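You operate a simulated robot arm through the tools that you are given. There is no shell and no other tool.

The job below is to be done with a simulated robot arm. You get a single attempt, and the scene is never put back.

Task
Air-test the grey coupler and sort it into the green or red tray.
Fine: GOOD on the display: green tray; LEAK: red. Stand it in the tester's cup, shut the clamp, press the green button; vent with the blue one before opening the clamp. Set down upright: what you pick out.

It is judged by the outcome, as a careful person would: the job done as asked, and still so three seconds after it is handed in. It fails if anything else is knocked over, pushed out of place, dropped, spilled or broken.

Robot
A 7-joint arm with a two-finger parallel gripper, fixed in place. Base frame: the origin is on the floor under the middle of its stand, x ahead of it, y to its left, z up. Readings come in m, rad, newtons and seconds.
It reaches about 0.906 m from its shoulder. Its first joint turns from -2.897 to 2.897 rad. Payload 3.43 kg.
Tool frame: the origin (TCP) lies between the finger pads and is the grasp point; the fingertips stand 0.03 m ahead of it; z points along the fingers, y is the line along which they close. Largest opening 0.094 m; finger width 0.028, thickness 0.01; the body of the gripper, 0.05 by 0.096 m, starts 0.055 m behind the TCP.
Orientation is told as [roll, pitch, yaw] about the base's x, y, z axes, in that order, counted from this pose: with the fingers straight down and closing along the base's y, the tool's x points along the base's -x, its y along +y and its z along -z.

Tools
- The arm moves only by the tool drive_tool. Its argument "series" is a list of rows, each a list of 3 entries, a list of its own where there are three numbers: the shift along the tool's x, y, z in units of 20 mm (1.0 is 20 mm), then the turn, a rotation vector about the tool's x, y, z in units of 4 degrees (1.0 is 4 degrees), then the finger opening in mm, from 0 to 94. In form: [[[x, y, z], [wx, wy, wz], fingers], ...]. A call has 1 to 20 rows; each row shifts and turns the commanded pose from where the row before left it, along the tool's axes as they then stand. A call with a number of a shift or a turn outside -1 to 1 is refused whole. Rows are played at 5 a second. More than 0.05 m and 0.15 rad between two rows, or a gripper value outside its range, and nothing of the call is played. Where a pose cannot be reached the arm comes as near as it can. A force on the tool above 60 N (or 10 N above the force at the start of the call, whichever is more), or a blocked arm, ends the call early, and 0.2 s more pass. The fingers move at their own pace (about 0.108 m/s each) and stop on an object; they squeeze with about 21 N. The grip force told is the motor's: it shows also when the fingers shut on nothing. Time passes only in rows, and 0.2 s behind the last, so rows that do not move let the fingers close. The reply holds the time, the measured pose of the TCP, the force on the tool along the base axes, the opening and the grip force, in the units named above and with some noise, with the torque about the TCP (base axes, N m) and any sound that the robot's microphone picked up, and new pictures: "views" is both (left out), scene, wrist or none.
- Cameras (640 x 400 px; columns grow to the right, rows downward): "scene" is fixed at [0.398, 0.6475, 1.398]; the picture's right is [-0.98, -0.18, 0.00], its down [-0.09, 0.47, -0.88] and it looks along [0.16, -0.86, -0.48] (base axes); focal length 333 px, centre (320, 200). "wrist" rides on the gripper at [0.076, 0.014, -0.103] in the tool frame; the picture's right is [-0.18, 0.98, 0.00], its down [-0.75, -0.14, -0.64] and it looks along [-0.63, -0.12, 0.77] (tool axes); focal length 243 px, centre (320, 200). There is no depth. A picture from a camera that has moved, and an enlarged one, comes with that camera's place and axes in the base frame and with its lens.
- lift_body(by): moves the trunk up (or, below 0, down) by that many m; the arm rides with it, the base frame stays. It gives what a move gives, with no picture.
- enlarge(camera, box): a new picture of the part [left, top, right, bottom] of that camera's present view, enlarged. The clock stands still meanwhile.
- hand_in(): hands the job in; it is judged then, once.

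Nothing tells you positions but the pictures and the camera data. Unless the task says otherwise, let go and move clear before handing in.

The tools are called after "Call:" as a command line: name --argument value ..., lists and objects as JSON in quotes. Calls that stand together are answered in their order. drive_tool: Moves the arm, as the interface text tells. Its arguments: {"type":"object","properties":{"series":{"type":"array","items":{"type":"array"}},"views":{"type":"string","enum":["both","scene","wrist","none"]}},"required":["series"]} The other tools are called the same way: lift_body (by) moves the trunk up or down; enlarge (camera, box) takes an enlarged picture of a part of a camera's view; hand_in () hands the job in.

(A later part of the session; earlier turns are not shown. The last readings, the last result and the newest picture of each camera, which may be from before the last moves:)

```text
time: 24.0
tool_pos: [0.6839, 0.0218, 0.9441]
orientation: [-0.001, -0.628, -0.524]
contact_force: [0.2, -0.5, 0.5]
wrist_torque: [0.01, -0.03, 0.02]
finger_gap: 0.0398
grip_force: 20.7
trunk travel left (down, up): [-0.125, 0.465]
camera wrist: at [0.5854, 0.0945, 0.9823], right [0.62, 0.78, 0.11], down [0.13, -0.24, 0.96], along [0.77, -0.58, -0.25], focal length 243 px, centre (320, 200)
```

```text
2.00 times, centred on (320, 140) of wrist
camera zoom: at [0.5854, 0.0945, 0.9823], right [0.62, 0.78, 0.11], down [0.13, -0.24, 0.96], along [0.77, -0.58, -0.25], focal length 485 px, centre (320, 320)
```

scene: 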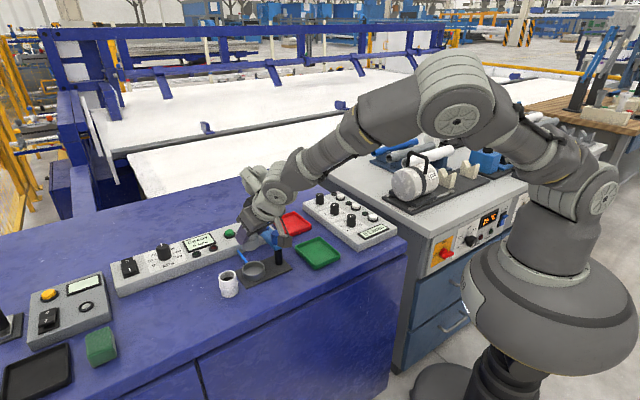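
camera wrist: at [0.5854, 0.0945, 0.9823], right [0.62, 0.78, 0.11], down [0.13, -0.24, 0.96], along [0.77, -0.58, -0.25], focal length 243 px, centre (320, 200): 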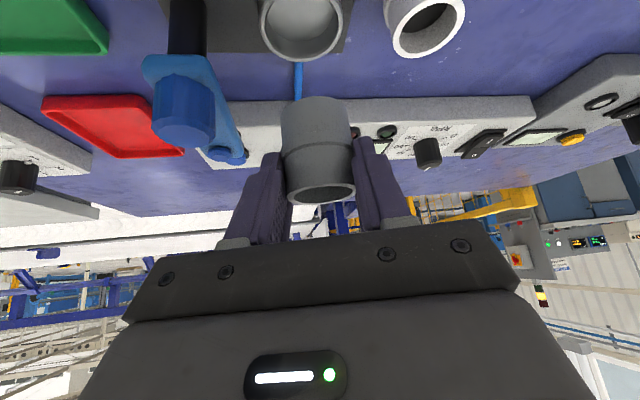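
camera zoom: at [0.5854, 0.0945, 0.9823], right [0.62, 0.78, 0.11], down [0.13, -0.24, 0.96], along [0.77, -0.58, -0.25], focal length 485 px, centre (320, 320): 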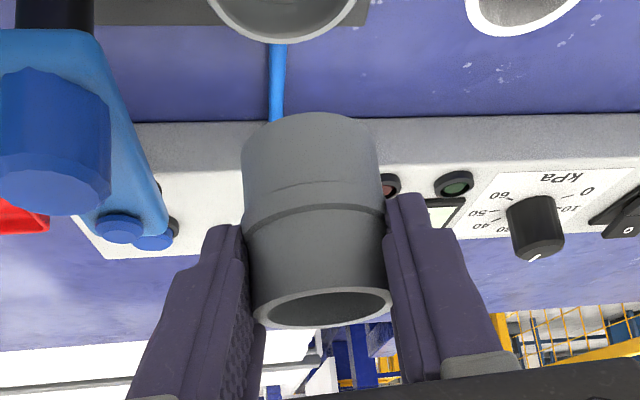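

The coupler is above the cup and upright, so now I need precise alignment. I take close-ups of the cup in both views.

Call:
enlarge --camera "wrist" --box '[240, 0, 380, 88]'

Call:
enlarge --camera "scene" --box '[230, 230, 290, 285]'

Call:
enlarge --camera "wrist" --box '[260, 80, 380, 220]'

```text
4.55 times, centred on (310, 44) of wrist
camera zoom: at [0.5854, 0.0945, 0.9823], right [0.62, 0.78, 0.11], down [0.13, -0.24, 0.96], along [0.77, -0.58, -0.25], focal length 1103 px, centre (366, 909)
```

zoom: 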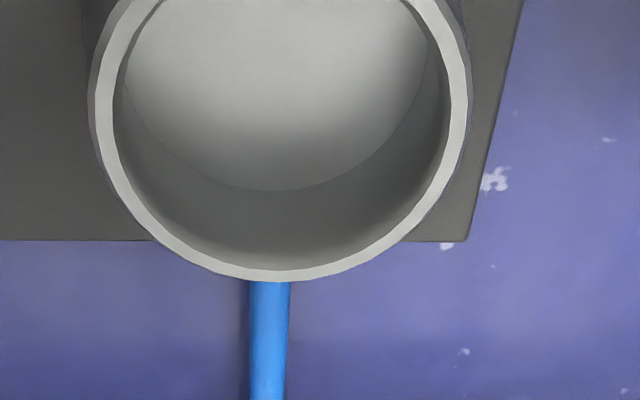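

```text
7.27 times, centred on (260, 258) of scene
camera zoom: at [0.398, 0.6475, 1.398], right [-0.98, -0.18, 0.0], down [-0.09, 0.47, -0.88], along [0.16, -0.86, -0.48], focal length 2424 px, centre (756, -218)
```

zoom: 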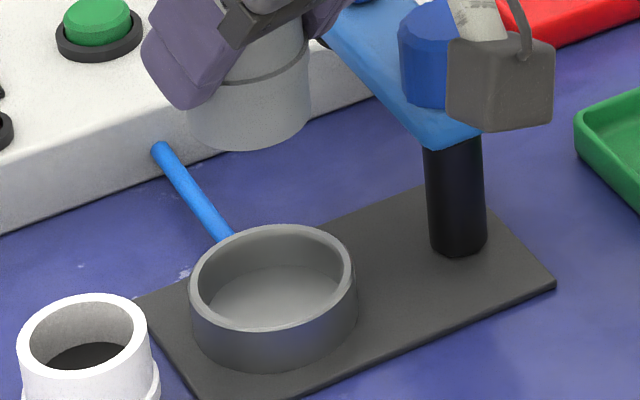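

```text
2.86 times, centred on (320, 150) of wrist
camera zoom: at [0.5854, 0.0945, 0.9823], right [0.62, 0.78, 0.11], down [0.13, -0.24, 0.96], along [0.77, -0.58, -0.25], focal length 693 px, centre (320, 343)
```

zoom: 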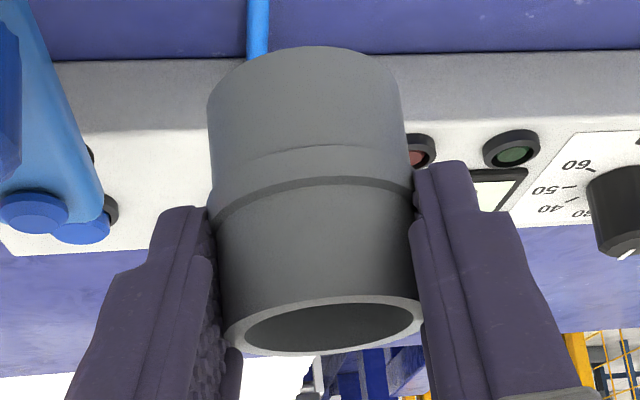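

The cup's inner diameter is about 52 mm against the coupler's 41 mm, so I have roughly 5 mm of slack each way. I descend until the coupler base is just above the cup rim and check again.

Call:
drive_tool --series '[[[0.314, -0.024, 0.425], [0, 0, 0], 0], [[0.314, -0.024, 0.425], [0, 0, 0], 0], [[0.314, -0.024, 0.425], [0, 0, 0], 0], [[0.314, -0.024, 0.425], [0, 0, 0], 0], [[0.314, -0.024, 0.425], [0, 0, 0], 0], [[0.314, -0.024, 0.425], [0, 0, 0], 0], [[0, 0, 0], [0, 0, 0], 0]]'

Call:
enlarge --camera "scene" --box '[230, 230, 290, 285]'

Call:
enlarge --camera "wrist" --box '[240, 40, 400, 220]'

```text
time: 25.6
tool_pos: [0.6808, 0.0189, 0.8801]
orientation: [0.0, -0.63, -0.524]
contact_force: [0.0, 0.2, -1.3]
wrist_torque: [0.0, 0.03, -0.02]
finger_gap: 0.0398
grip_force: 21.1
trunk travel left (down, up): [-0.125, 0.465]
camera wrist: at [0.5835, 0.0915, 0.9181], right [0.62, 0.78, 0.11], down [0.13, -0.24, 0.96], along [0.77, -0.58, -0.25], focal length 243 px, centre (320, 200)
```

scene: 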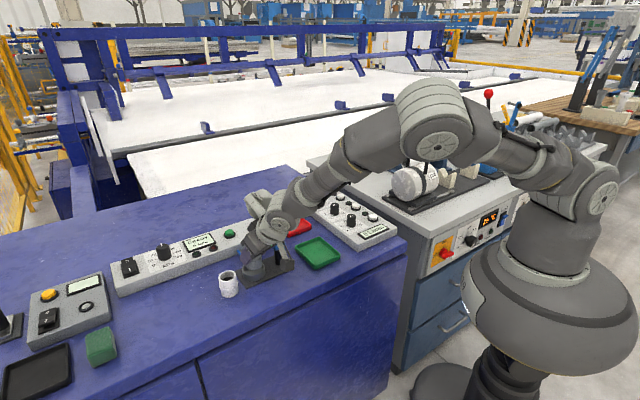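
wrist: 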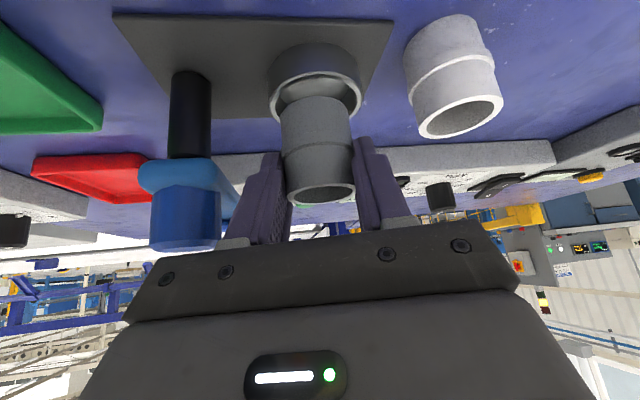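

```text
7.27 times, centred on (260, 258) of scene
camera zoom: at [0.398, 0.6475, 1.398], right [-0.98, -0.18, 0.0], down [-0.09, 0.47, -0.88], along [0.16, -0.86, -0.48], focal length 2424 px, centre (756, -218)
```

zoom: 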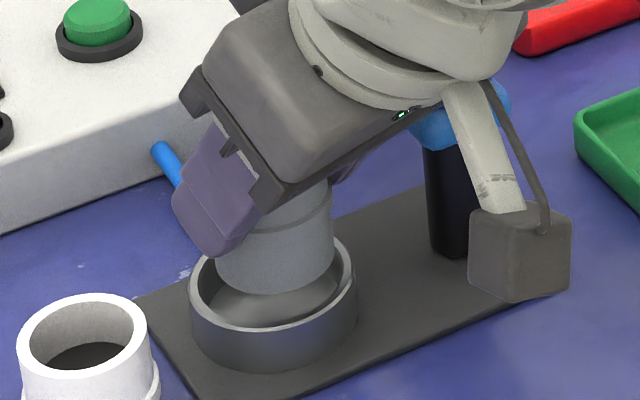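

```text
2.22 times, centred on (320, 130) of wrist
camera zoom: at [0.5835, 0.0915, 0.9181], right [0.62, 0.78, 0.11], down [0.13, -0.24, 0.96], along [0.77, -0.58, -0.25], focal length 539 px, centre (320, 356)
```

zoom: 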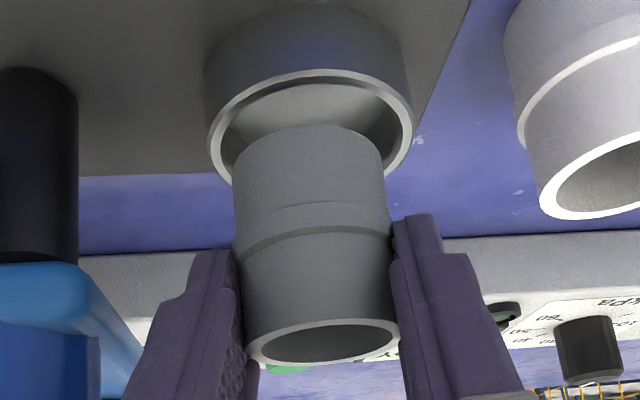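

The coupler lines up with the cup in both views, within about 1 mm. I lower it in slowly.

Call:
drive_tool --series '[[[0.1177, 0.01, 0.1617], [0, 0, 0], 0], [[0.1177, 0.01, 0.1617], [0, 0, 0], 0], [[0.1177, 0.01, 0.1617], [0, 0, 0], 0], [[0.1177, 0.01, 0.1617], [0, 0, 0], 0]]'

Call:
enlarge --camera "scene" --box '[230, 230, 290, 285]'

Call:
enlarge --camera "wrist" --box '[240, 40, 400, 220]'

```text
time: 26.6
tool_pos: [0.6805, 0.0194, 0.8648]
orientation: [0.0, -0.628, -0.524]
contact_force: [0.2, 0.2, 0.0]
wrist_torque: [-0.02, 0.0, -0.05]
finger_gap: 0.0396
grip_force: 21.0
trunk travel left (down, up): [-0.125, 0.465]
camera wrist: at [0.5833, 0.0929, 0.902], right [0.62, 0.78, 0.11], down [0.13, -0.24, 0.96], along [0.77, -0.58, -0.25], focal length 243 px, centre (320, 200)
```

scene: 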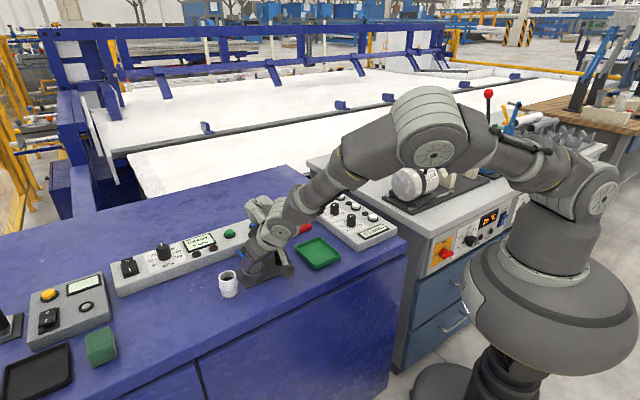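
wrist: 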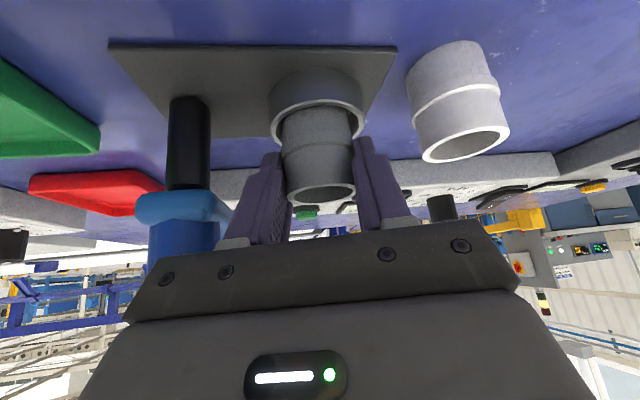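

```text
7.27 times, centred on (260, 258) of scene
camera zoom: at [0.398, 0.6475, 1.398], right [-0.98, -0.18, 0.0], down [-0.09, 0.47, -0.88], along [0.16, -0.86, -0.48], focal length 2424 px, centre (756, -218)
```

zoom: 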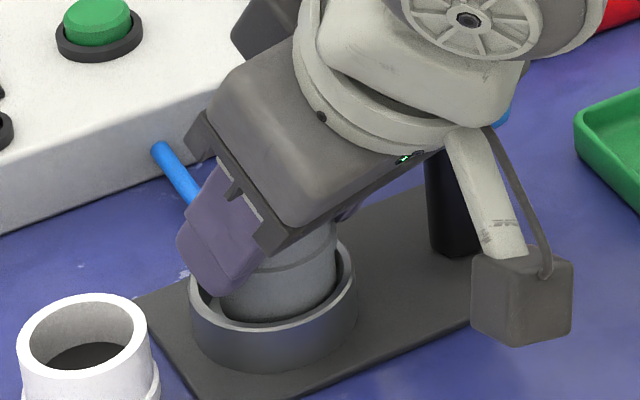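

```text
2.22 times, centred on (320, 130) of wrist
camera zoom: at [0.5833, 0.0929, 0.902], right [0.62, 0.78, 0.11], down [0.13, -0.24, 0.96], along [0.77, -0.58, -0.25], focal length 539 px, centre (320, 356)
```

zoom: 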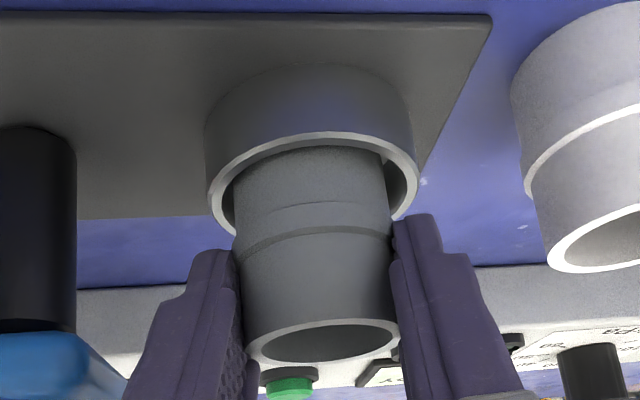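

The base is inside the cup now. I continue in 2 mm steps and watch the force for floor contact.

Call:
drive_tool --series '[[[0.0588, 0.01, 0.0809], [0, 0, 0], 0], [[0.0588, 0.01, 0.0809], [0, 0, 0], 0]]' --views "none"

Call:
drive_tool --series '[[[0.0441, 0, 0.0607], [0, 0, 0], 0], [[0, 0, 0], [0, 0, 0], 0]]'

Call:
enlarge --camera "scene" --box '[230, 230, 290, 285]'

Call:
enlarge --camera "wrist" --box '[240, 40, 400, 220]'

```text
time: 27.2
tool_pos: [0.6815, 0.0208, 0.8612]
orientation: [-0.001, -0.628, -0.523]
contact_force: [-0.7, -0.2, -0.1]
wrist_torque: [-0.02, -0.01, 0.01]
finger_gap: 0.0397
grip_force: 21.1
trunk travel left (down, up): [-0.125, 0.465]
```

```text
time: 27.8
tool_pos: [0.6812, 0.0206, 0.8594]
orientation: [0.0, -0.628, -0.526]
contact_force: [0.2, -0.5, 0.3]
wrist_torque: [0.0, 0.02, -0.01]
finger_gap: 0.0399
grip_force: 21.1
trunk travel left (down, up): [-0.125, 0.465]
camera wrist: at [0.5836, 0.0936, 0.897], right [0.62, 0.78, 0.11], down [0.13, -0.24, 0.96], along [0.77, -0.58, -0.25], focal length 243 px, centre (320, 200)
```

scene: 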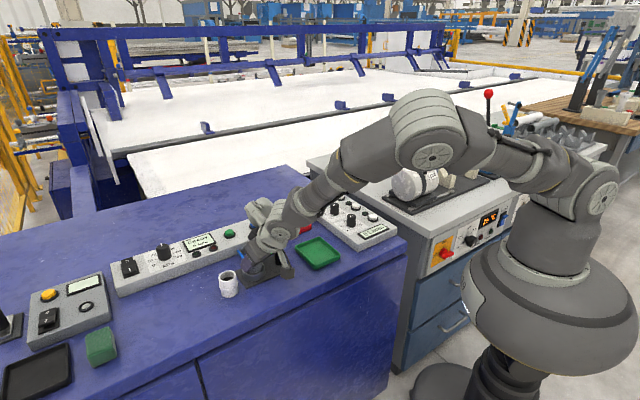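
wrist: 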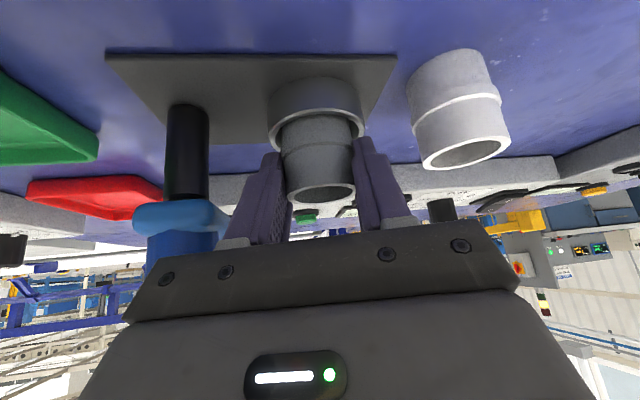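

```text
7.27 times, centred on (260, 258) of scene
camera zoom: at [0.398, 0.6475, 1.398], right [-0.98, -0.18, 0.0], down [-0.09, 0.47, -0.88], along [0.16, -0.86, -0.48], focal length 2424 px, centre (756, -218)
```

zoom: 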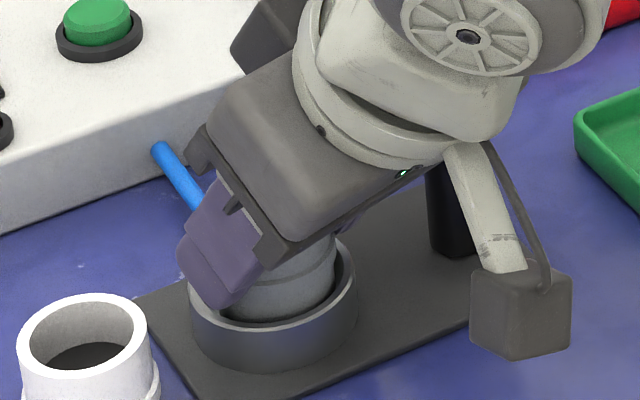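

```text
2.22 times, centred on (320, 130) of wrist
camera zoom: at [0.5836, 0.0936, 0.897], right [0.62, 0.78, 0.11], down [0.13, -0.24, 0.96], along [0.77, -0.58, -0.25], focal length 539 px, centre (320, 356)
```

zoom: 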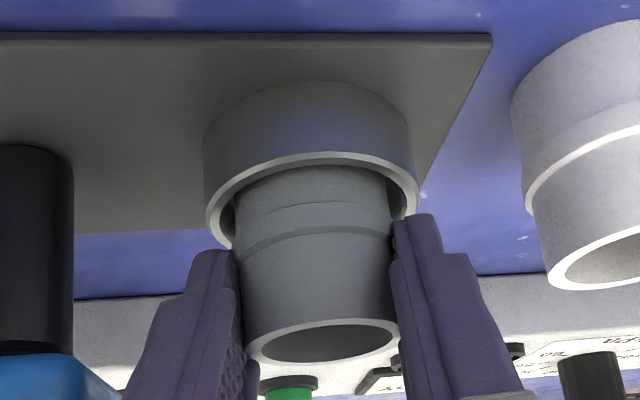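

No contact yet. The fingertips are getting close to the rim, so I go in 1 mm steps.

Call:
drive_tool --series '[[[0.0294, 0, 0.0404], [0, 0, 0], 0], [[0, 0, 0], [0, 0, 0], 0]]' --views "none"

Call:
drive_tool --series '[[[0.0294, 0, 0.0404], [0, 0, 0], 0], [[0, 0, 0], [0, 0, 0], 0]]'

Call:
enlarge --camera "wrist" --box '[240, 40, 400, 220]'

```text
time: 28.4
tool_pos: [0.681, 0.0199, 0.8579]
orientation: [0.001, -0.627, -0.524]
contact_force: [0.0, -0.2, -0.2]
wrist_torque: [-0.03, -0.02, 0.0]
finger_gap: 0.0396
grip_force: 20.5
trunk travel left (down, up): [-0.125, 0.465]
```

```text
time: 29.0
tool_pos: [0.6819, 0.02, 0.8577]
orientation: [0.001, -0.627, -0.526]
contact_force: [0.1, 0.3, -0.8]
wrist_torque: [-0.01, 0.01, -0.01]
finger_gap: 0.0397
grip_force: 21.0
trunk travel left (down, up): [-0.125, 0.465]
camera wrist: at [0.5835, 0.0935, 0.8951], right [0.62, 0.78, 0.11], down [0.13, -0.24, 0.96], along [0.77, -0.58, -0.25], focal length 243 px, centre (320, 200)
```

scene: 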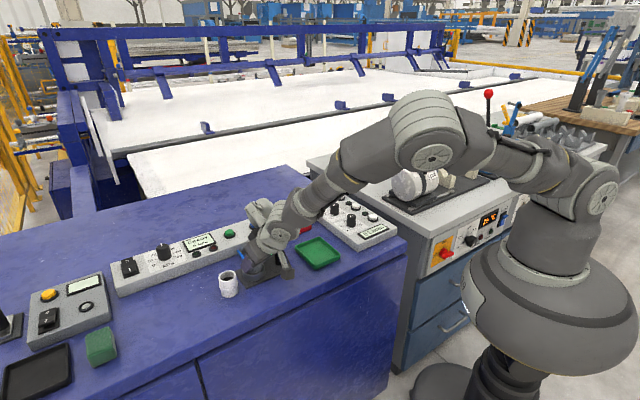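
wrist: 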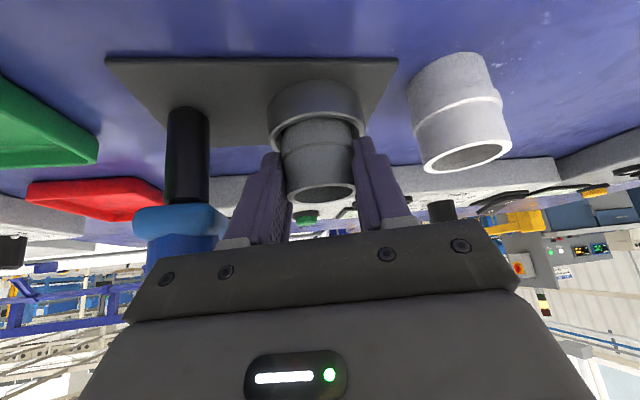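

```text
2.22 times, centred on (320, 130) of wrist
camera zoom: at [0.5835, 0.0935, 0.8951], right [0.62, 0.78, 0.11], down [0.13, -0.24, 0.96], along [0.77, -0.58, -0.25], focal length 539 px, centre (320, 356)
```

zoom: 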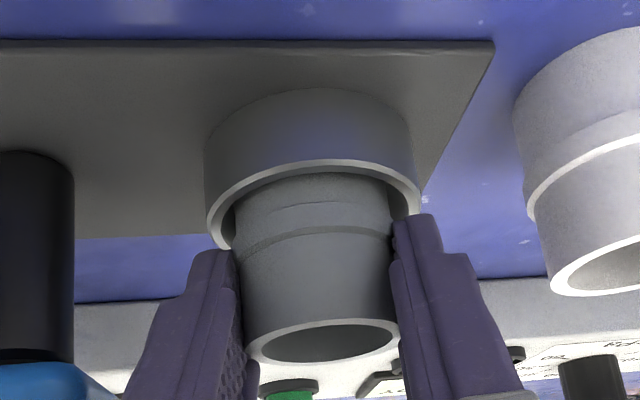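

Call:
drive_tool --series '[[[0.0294, 0, 0.0404], [0, 0, 0], 0], [[0, 0, 0], [0, 0, 0], 0]]' --views "none"

Call:
drive_tool --series '[[[0.0294, 0, 0.0404], [0, 0, 0], 0], [[0, 0, 0], [0, 0, 0], 0]]'

Call:
enlarge --camera "wrist" --box '[240, 40, 400, 220]'

Call:
enlarge --camera "scene" --box '[230, 230, 290, 285]'

```text
time: 29.6
tool_pos: [0.6824, 0.0204, 0.8565]
orientation: [0.001, -0.629, -0.523]
contact_force: [0.1, 0.5, 0.0]
wrist_torque: [0.04, -0.02, 0.0]
finger_gap: 0.0397
grip_force: 20.5
trunk travel left (down, up): [-0.125, 0.465]
```

```text
time: 30.2
tool_pos: [0.6821, 0.0202, 0.8562]
orientation: [0.003, -0.629, -0.523]
contact_force: [0.9, 0.3, 5.6]
wrist_torque: [0.01, -0.11, 0.03]
finger_gap: 0.0398
grip_force: 21.3
trunk travel left (down, up): [-0.125, 0.465]
camera wrist: at [0.5835, 0.0934, 0.894], right [0.62, 0.78, 0.11], down [0.13, -0.24, 0.96], along [0.77, -0.58, -0.25], focal length 243 px, centre (320, 200)
```

scene: 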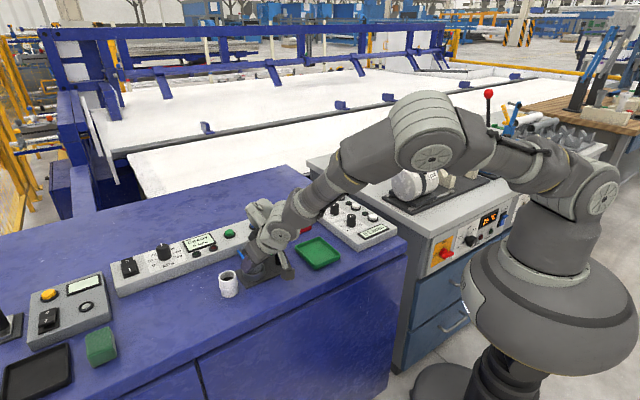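
wrist: 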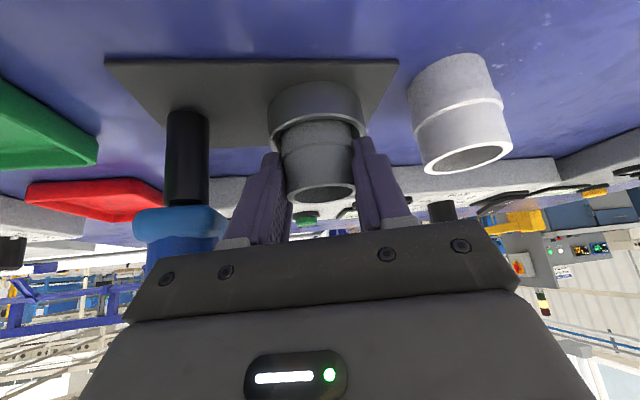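

```text
2.22 times, centred on (320, 130) of wrist
camera zoom: at [0.5835, 0.0934, 0.894], right [0.62, 0.78, 0.11], down [0.13, -0.24, 0.96], along [0.77, -0.58, -0.25], focal length 539 px, centre (320, 356)
```

zoom: 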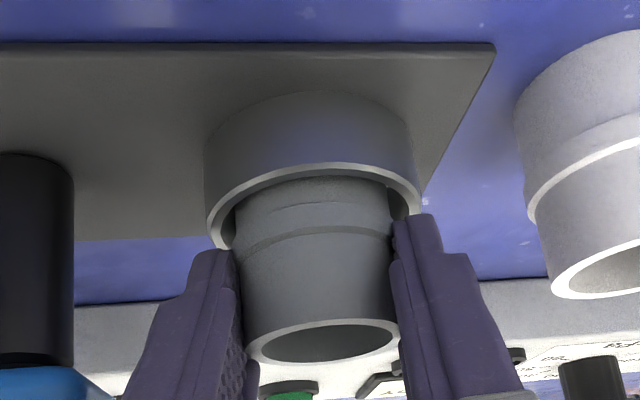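

```text
7.27 times, centred on (260, 258) of scene
camera zoom: at [0.398, 0.6475, 1.398], right [-0.98, -0.18, 0.0], down [-0.09, 0.47, -0.88], along [0.16, -0.86, -0.48], focal length 2424 px, centre (756, -218)
```

zoom: 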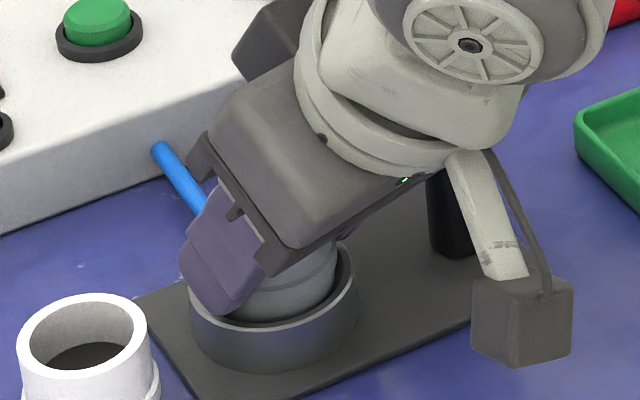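

Contact force of about 5.6 N shows the coupler is resting on the cup floor. I relieve it slightly, open just enough and back out straight up.

Call:
drive_tool --series '[[[-0.0147, 0, -0.0202], [0, 0, 0], 0], [[0, 0, 0], [0, 0, 0], 44], [[0, 0, 0], [0, 0, 0], 50], [[0, 0, 0], [0, 0, 0], 58], [[0, 0, 0], [0, 0, 0], 58]]'

Call:
enlarge --camera "wrist" --box '[240, 40, 400, 220]'

Call:
enlarge --camera "scene" --box '[230, 230, 290, 285]'

```text
time: 31.4
tool_pos: [0.6796, 0.0201, 0.8573]
orientation: [0.001, -0.631, -0.523]
contact_force: [1.9, 0.7, 5.5]
wrist_torque: [-0.03, -0.07, 0.09]
finger_gap: 0.0409
grip_force: 0.0
trunk travel left (down, up): [-0.125, 0.465]
camera wrist: at [0.583, 0.0933, 0.8938], right [0.62, 0.78, 0.11], down [0.13, -0.24, 0.96], along [0.77, -0.58, -0.25], focal length 243 px, centre (320, 200)
```

scene: 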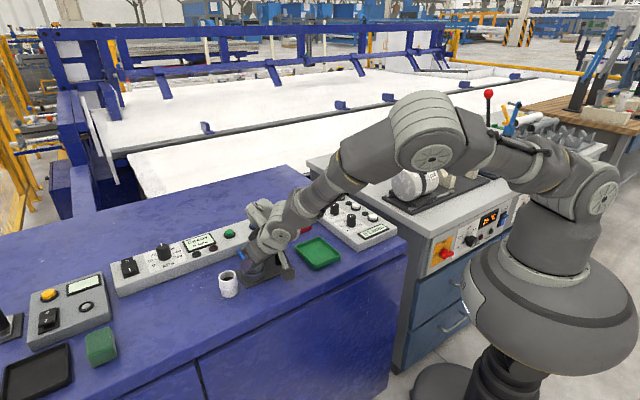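
wrist: 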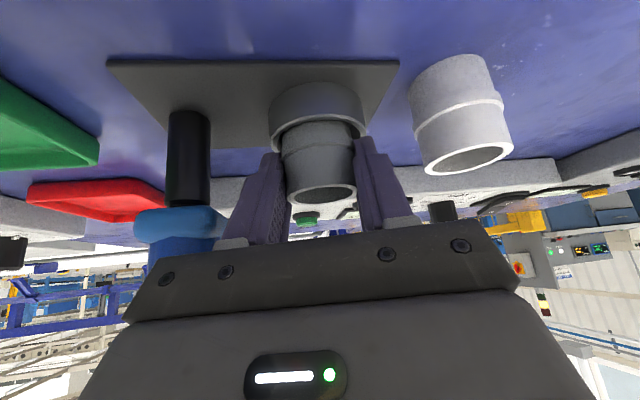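

```text
2.22 times, centred on (320, 130) of wrist
camera zoom: at [0.583, 0.0933, 0.8938], right [0.62, 0.78, 0.11], down [0.13, -0.24, 0.96], along [0.77, -0.58, -0.25], focal length 539 px, centre (320, 356)
```

zoom: 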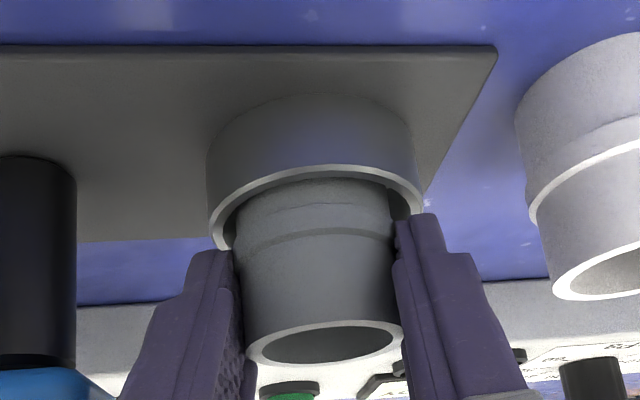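

```text
7.27 times, centred on (260, 258) of scene
camera zoom: at [0.398, 0.6475, 1.398], right [-0.98, -0.18, 0.0], down [-0.09, 0.47, -0.88], along [0.16, -0.86, -0.48], focal length 2424 px, centre (756, -218)
```

zoom: 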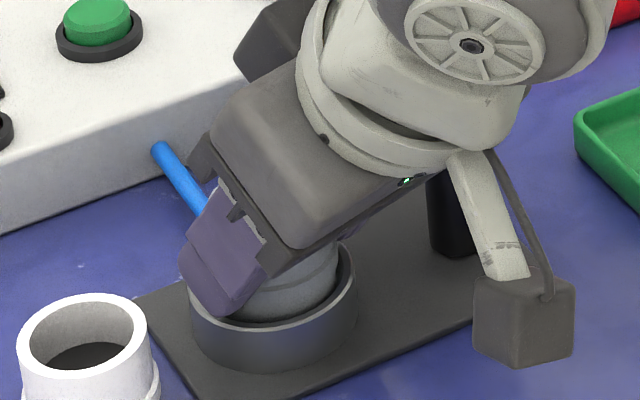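

The fingers can't open because the tips sit just inside the cup rim. I keep them barely loose, raise a few millimetres, then open.

Call:
drive_tool --series '[[[0, 0, 0], [0, 0, 0], 41.5], [[-0.0294, 0, -0.0404], [0, 0, 0], 41.5], [[-0.0294, 0, -0.0404], [0, 0, 0], 41.5], [[-0.0294, 0, -0.0404], [0, 0, 0], 41.5], [[-0.0294, 0, -0.0404], [0, 0, 0], 41.5], [[-0.0294, 0, -0.0404], [0, 0, 0], 41.5]]'

Call:
enlarge --camera "wrist" --box '[240, 40, 400, 220]'

Call:
enlarge --camera "scene" --box '[230, 230, 290, 285]'

```text
time: 32.8
tool_pos: [0.6806, 0.0212, 0.8617]
orientation: [0.002, -0.629, -0.522]
contact_force: [-0.4, -0.1, -0.3]
wrist_torque: [-0.02, 0.01, 0.0]
finger_gap: 0.0417
grip_force: 0.1
trunk travel left (down, up): [-0.125, 0.465]
camera wrist: at [0.5829, 0.0935, 0.8985], right [0.62, 0.78, 0.11], down [0.13, -0.24, 0.96], along [0.77, -0.58, -0.25], focal length 243 px, centre (320, 200)
```

scene: 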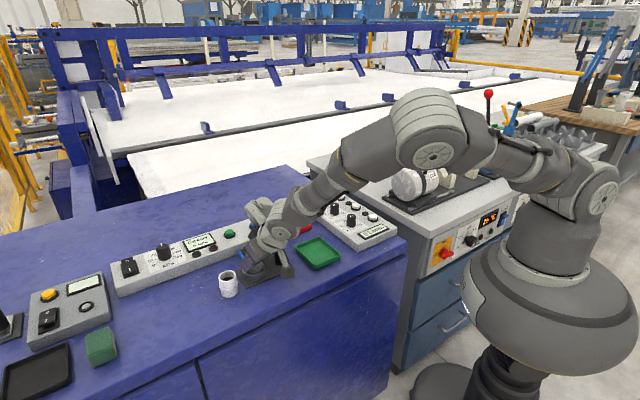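
wrist: 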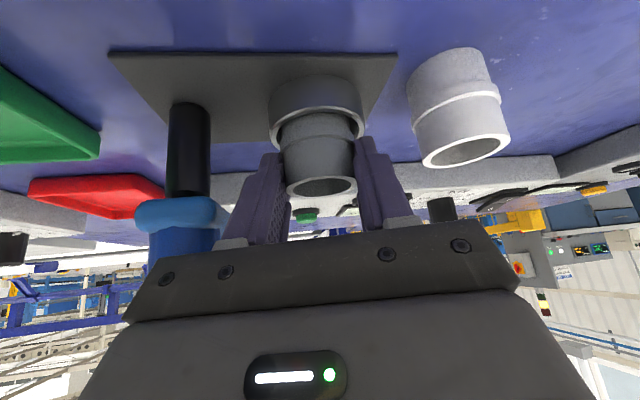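

```text
2.22 times, centred on (320, 130) of wrist
camera zoom: at [0.5829, 0.0935, 0.8985], right [0.62, 0.78, 0.11], down [0.13, -0.24, 0.96], along [0.77, -0.58, -0.25], focal length 539 px, centre (320, 356)
```

zoom: 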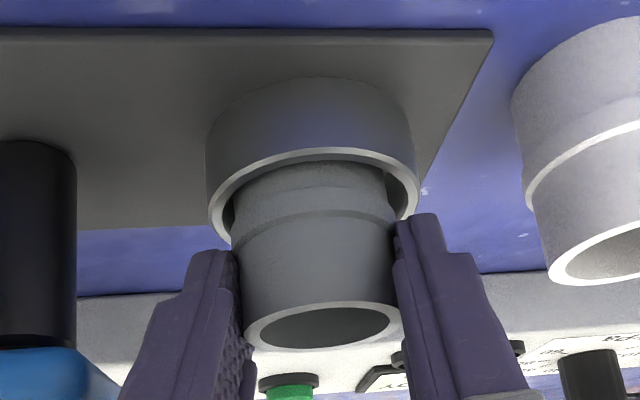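

```text
7.27 times, centred on (260, 258) of scene
camera zoom: at [0.398, 0.6475, 1.398], right [-0.98, -0.18, 0.0], down [-0.09, 0.47, -0.88], along [0.16, -0.86, -0.48], focal length 2424 px, centre (756, -218)
```

zoom: 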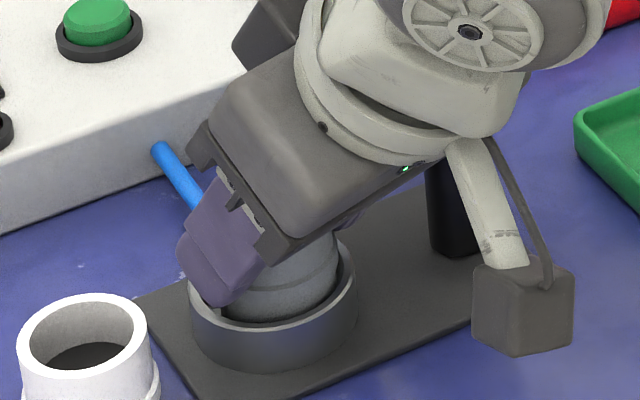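

The coupler stays in the cup. I open and rise straight up clear of it.

Call:
drive_tool --series '[[[-0.0294, 0, -0.0404], [0, 0, 0], 46], [[0, 0, 0], [0, 0, 0], 52], [[0, 0, 0], [0, 0, 0], 56], [[0, 0, 0], [0, 0, 0], 56]]' --views "none"

Call:
drive_tool --series '[[[-0.294, 0, -0.404], [0, 0, 0], 56], [[-0.294, 0, -0.404], [0, 0, 0], 56], [[-0.294, 0, -0.404], [0, 0, 0], 56], [[-0.294, 0, -0.404], [0, 0, 0], 56], [[-0.294, 0, -0.404], [0, 0, 0], 56], [[-0.294, 0, -0.404], [0, 0, 0], 56], [[-0.294, 0, -0.404], [0, 0, 0], 56], [[-0.294, 0, -0.404], [0, 0, 0], 56]]'

Call:
enlarge --camera "scene" --box '[210, 200, 310, 290]'

Call:
enlarge --camera "wrist" --box '[120, 0, 440, 200]'

```text
time: 33.8
tool_pos: [0.6812, 0.0213, 0.8606]
orientation: [0.0, -0.628, -0.525]
contact_force: [-0.3, -0.7, 0.2]
wrist_torque: [0.02, 0.02, -0.01]
finger_gap: 0.056
grip_force: 0.0
trunk travel left (down, up): [-0.125, 0.465]
```

```text
time: 35.6
tool_pos: [0.6817, 0.0208, 0.9429]
orientation: [0.0, -0.629, -0.525]
contact_force: [0.4, -0.2, 0.5]
wrist_torque: [0.03, 0.0, -0.03]
finger_gap: 0.0561
grip_force: 0.1
trunk travel left (down, up): [-0.125, 0.465]
camera wrist: at [0.5837, 0.0939, 0.9803], right [0.62, 0.78, 0.11], down [0.13, -0.24, 0.96], along [0.77, -0.58, -0.25], focal length 243 px, centre (320, 200)
```

scene: 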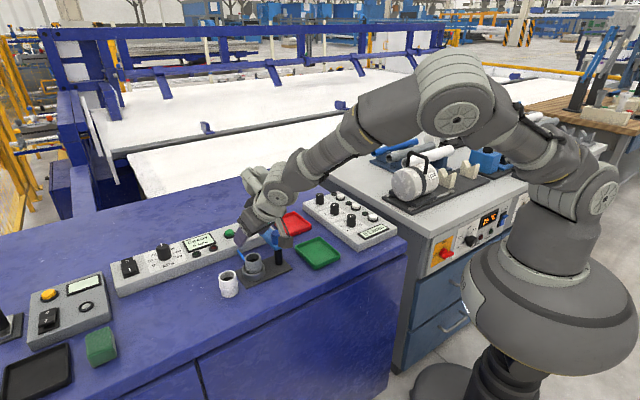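
wrist: 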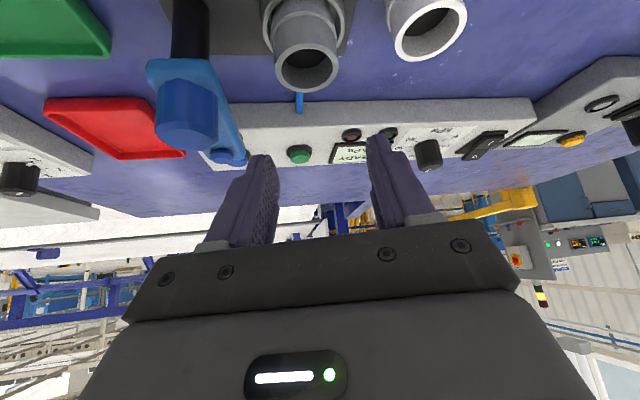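

```text
4.44 times, centred on (260, 245) of scene
camera zoom: at [0.398, 0.6475, 1.398], right [-0.98, -0.18, 0.0], down [-0.09, 0.47, -0.88], along [0.16, -0.86, -0.48], focal length 1482 px, centre (587, 0)
```

zoom: 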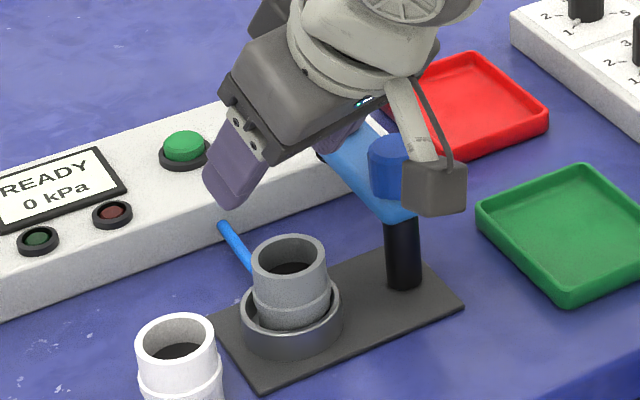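

```text
2.00 times, centred on (280, 100) of wrist
camera zoom: at [0.5837, 0.0939, 0.9803], right [0.62, 0.78, 0.11], down [0.13, -0.24, 0.96], along [0.77, -0.58, -0.25], focal length 485 px, centre (400, 400)
```

zoom: 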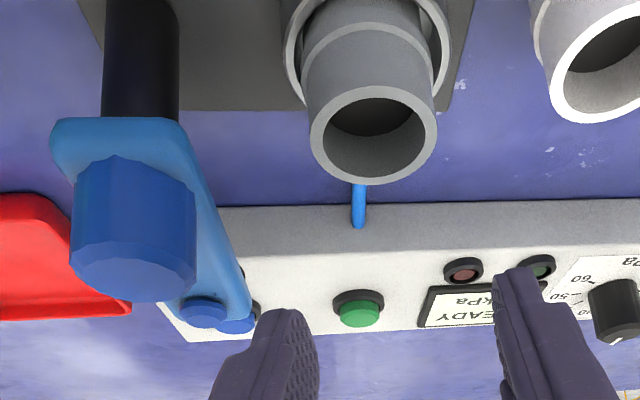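

The coupler stands upright in the cup. Next is the clamp: I raise, straighten the hand to vertical and move above the clamp knob at about (0.638, -0.040), with the fingers across the arm.

Call:
drive_tool --series '[[[-0.588, 0, -0.809], [0, 0, 0], 60], [[-0.588, 0, -0.809], [0, 0, 0], 60], [[-0.588, 0, -0.809], [0, 0, 0], 60], [[0, 0, 0], [0, 1, 0], 60], [[0, 0, 0], [0, 1, 0], 60], [[0, 0, 0], [0, 1, 0], 60], [[0, 0, 0], [0, 1, 0], 60], [[0, 0, 0], [0, 1, 0], 60], [[0, 0, 0], [0, 1, 0], 60], [[0, 0, 0], [0, 1, 0], 60], [[0, 0, 0], [0, 1, 0], 60], [[0, 0, 0], [0, 1, 0], 60], [[0.091, -0.931, 0], [0, 0, 0], 60], [[0.091, -0.931, 0], [0, 0, 0], 60], [[0.091, -0.931, 0], [0, 0, 0], 60], [[0.091, -0.931, 0], [0, 0, 0], 60], [[0, 0, 0], [0, 0, 0.9375], 60], [[0, 0, 0], [0, 0, 0.9375], 60], [[0, 0, 0], [0, 0, 0.9375], 60], [[0, 0, 0], [0, 0, 0.9375], 60]]'

Call:
enlarge --camera "scene" --box '[210, 190, 330, 290]'

Call:
enlarge --camera "wrist" --box '[200, 60, 440, 240]'

```text
time: 39.8
tool_pos: [0.6358, -0.0404, 1.0016]
orientation: [0.0, -0.001, -0.789]
contact_force: [-0.8, 0.1, -0.7]
wrist_torque: [0.02, -0.01, 0.0]
finger_gap: 0.0597
grip_force: 0.1
trunk travel left (down, up): [-0.125, 0.465]
camera wrist: at [0.5945, 0.0229, 1.1037], right [0.83, 0.56, 0.0], down [0.43, -0.63, 0.64], along [0.36, -0.53, -0.77], focal length 243 px, centre (320, 200)
```

scene: 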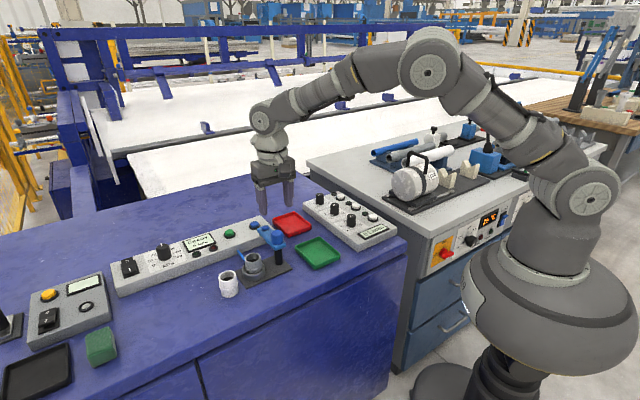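
wrist: 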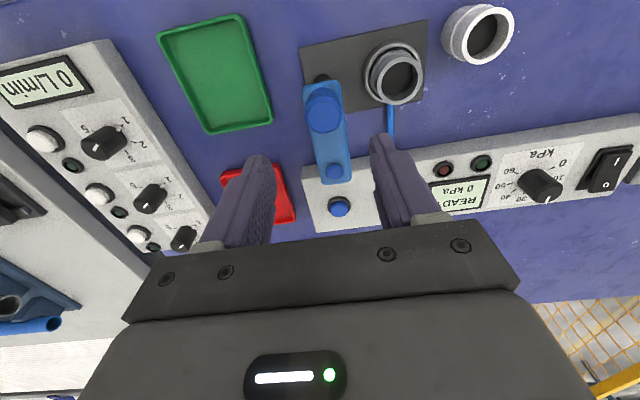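

```text
4.00 times, centred on (270, 240) of scene
camera zoom: at [0.398, 0.6475, 1.398], right [-0.98, -0.18, 0.0], down [-0.09, 0.47, -0.88], along [0.16, -0.86, -0.48], focal length 1333 px, centre (520, 40)
```

zoom: 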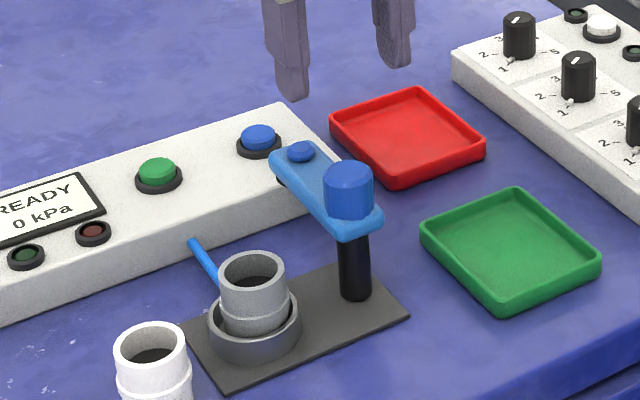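

```text
2.22 times, centred on (320, 150) of wrist
camera zoom: at [0.5945, 0.0229, 1.1037], right [0.83, 0.56, 0.0], down [0.43, -0.63, 0.64], along [0.36, -0.53, -0.77], focal length 539 px, centre (320, 311)
```

zoom: 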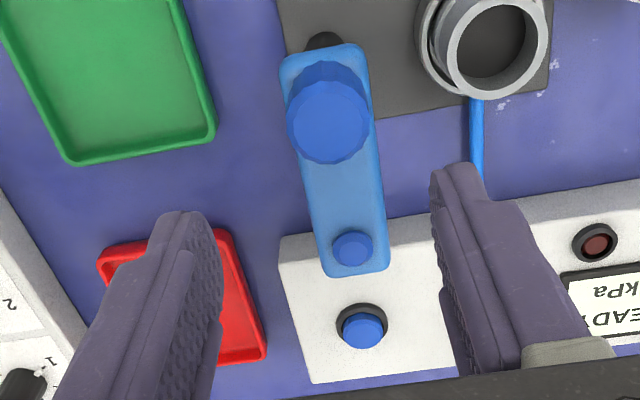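

The hand sits over the knob at about (0.6385, -0.038). I come down around it and close on it.

Call:
drive_tool --series '[[[0, 0.18, 0], [0, 0, 0], 60], [[0, 0, 0.876], [0, 0, 0], 60], [[0, 0, 0.876], [0, 0, 0], 60], [[0, 0, 0.876], [0, 0, 0], 60], [[0, 0, 0.876], [0, 0, 0], 60], [[0, 0, 0.876], [0, 0, 0], 60], [[0, 0, 0], [0, 0, 0], 45], [[0, 0, 0], [0, 0, 0], 35], [[0, 0, 0], [0, 0, 0], 20], [[0, 0, 0], [0, 0, 0], 10], [[0, 0, 0], [0, 0, 0], 0]]'

Call:
enlarge --camera "scene" --box '[210, 190, 330, 290]'

Call:
enlarge --camera "wrist" --box '[200, 60, 440, 240]'

```text
time: 42.2
tool_pos: [0.6394, -0.038, 0.9131]
orientation: [0.0, 0.0, -0.784]
contact_force: [-1.1, -0.9, -4.1]
wrist_torque: [0.11, -0.74, -0.01]
finger_gap: 0.0315
grip_force: 45.1
trunk travel left (down, up): [-0.125, 0.465]
camera wrist: at [0.5962, 0.0254, 1.0148], right [0.83, 0.56, 0.0], down [0.43, -0.63, 0.64], along [0.36, -0.53, -0.77], focal length 243 px, centre (320, 200)
```

scene: 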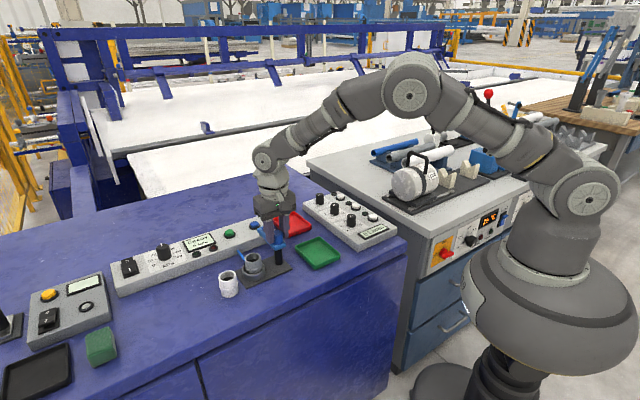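
wrist: 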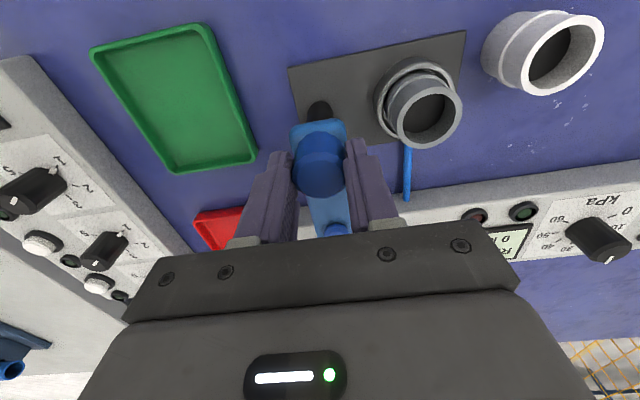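

```text
4.00 times, centred on (270, 240) of scene
camera zoom: at [0.398, 0.6475, 1.398], right [-0.98, -0.18, 0.0], down [-0.09, 0.47, -0.88], along [0.16, -0.86, -0.48], focal length 1333 px, centre (520, 40)
```

zoom: 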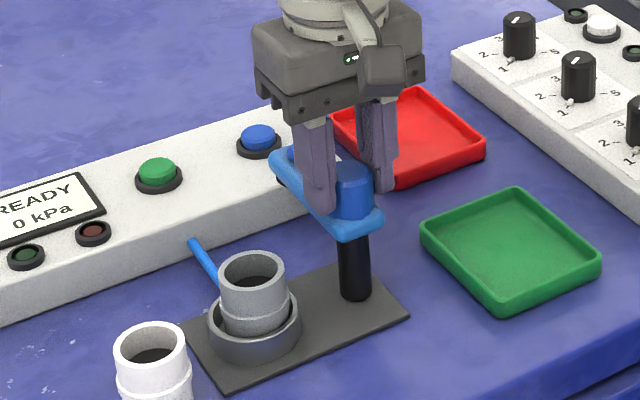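

```text
2.22 times, centred on (320, 150) of wrist
camera zoom: at [0.5962, 0.0254, 1.0148], right [0.83, 0.56, 0.0], down [0.43, -0.63, 0.64], along [0.36, -0.53, -0.77], focal length 539 px, centre (320, 311)
```

zoom: 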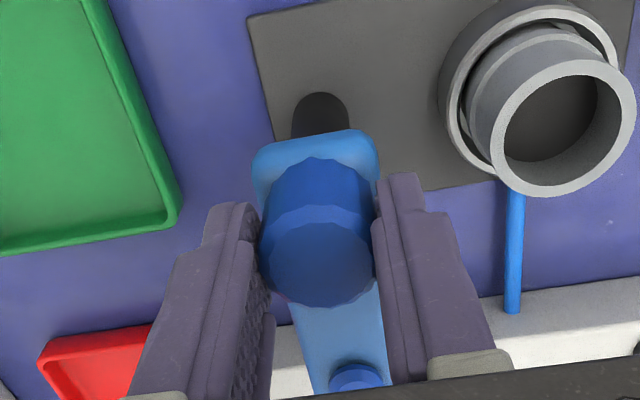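

I have the knob gripped. I turn it counter-clockwise (seen from above) by 12° to see whether the arm swings toward the cup.

Call:
drive_tool --series '[[[0, 0, 0], [0, 0, -1], 0], [[0, 0, 0], [0, 0, -1], 0], [[0, 0, 0], [0, 0, -1], 0]]'

Call:
enlarge --camera "scene" --box '[210, 190, 330, 290]'

Call:
enlarge --camera "wrist" --box '[200, 60, 440, 240]'

```text
time: 43.0
tool_pos: [0.6392, -0.0385, 0.9133]
orientation: [-0.002, 0.003, -0.574]
contact_force: [-10.1, 0.8, -15.1]
wrist_torque: [0.19, -0.83, -0.02]
finger_gap: 0.0317
grip_force: 44.8
trunk travel left (down, up): [-0.125, 0.465]
camera wrist: at [0.5842, 0.0146, 1.015], right [0.69, 0.72, 0.0], down [0.56, -0.53, 0.64], along [0.46, -0.44, -0.77], focal length 243 px, centre (320, 200)
```

scene: 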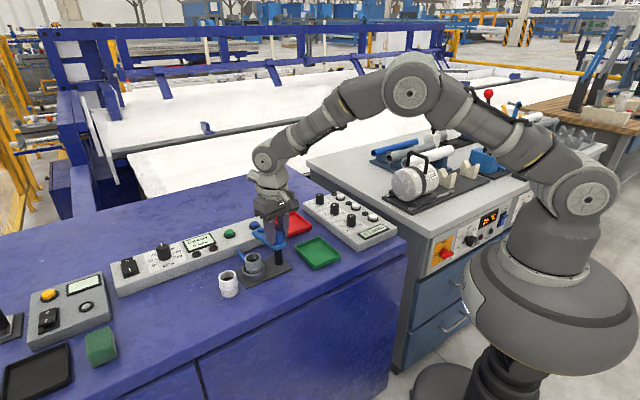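
wrist: 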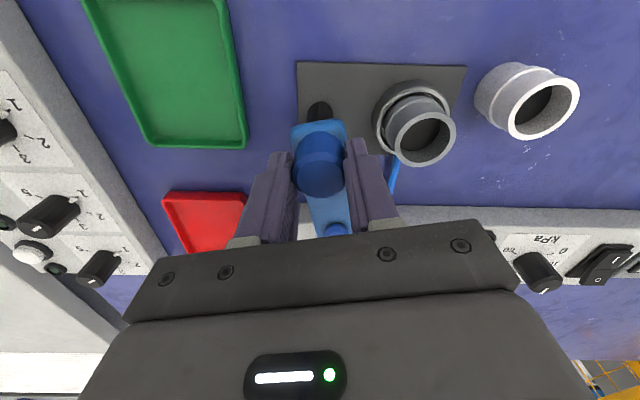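

```text
4.00 times, centred on (270, 240) of scene
camera zoom: at [0.398, 0.6475, 1.398], right [-0.98, -0.18, 0.0], down [-0.09, 0.47, -0.88], along [0.16, -0.86, -0.48], focal length 1333 px, centre (520, 40)
```

zoom: 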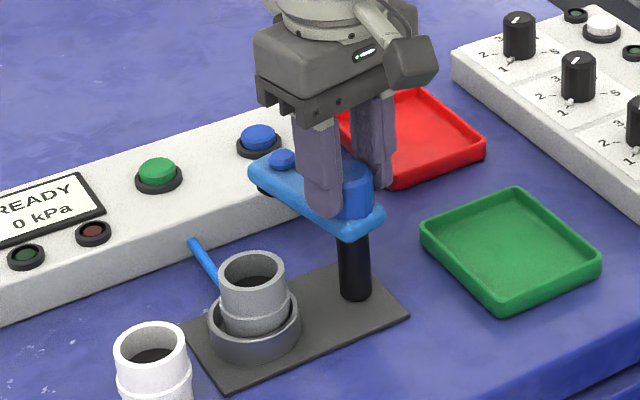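

```text
2.22 times, centred on (320, 150) of wrist
camera zoom: at [0.5842, 0.0146, 1.015], right [0.69, 0.72, 0.0], down [0.56, -0.53, 0.64], along [0.46, -0.44, -0.77], focal length 539 px, centre (320, 311)
```

zoom: 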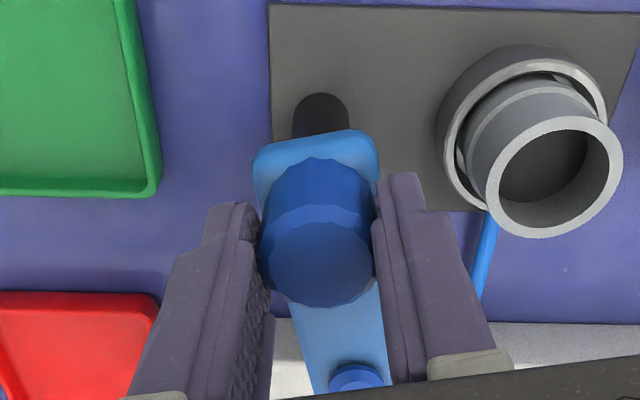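

The arm swings with the knob. There is some side load from a small off-centre error, so I nudge the hand with the force and keep turning in small steps.

Call:
drive_tool --series '[[[0.042, -0.027, 0.05], [0, 0, -0.5], 0], [[0, 0, 0], [0, 0, -1], 0], [[0, 0, 0], [0, 0, -1], 0]]' --views "none"

```text
time: 43.8
tool_pos: [0.6389, -0.0389, 0.9128]
orientation: [0.0, 0.002, -0.399]
contact_force: [-12.4, -0.5, -13.3]
wrist_torque: [0.4, 0.02, -0.03]
finger_gap: 0.0315
grip_force: 45.4
trunk travel left (down, up): [-0.125, 0.465]
```

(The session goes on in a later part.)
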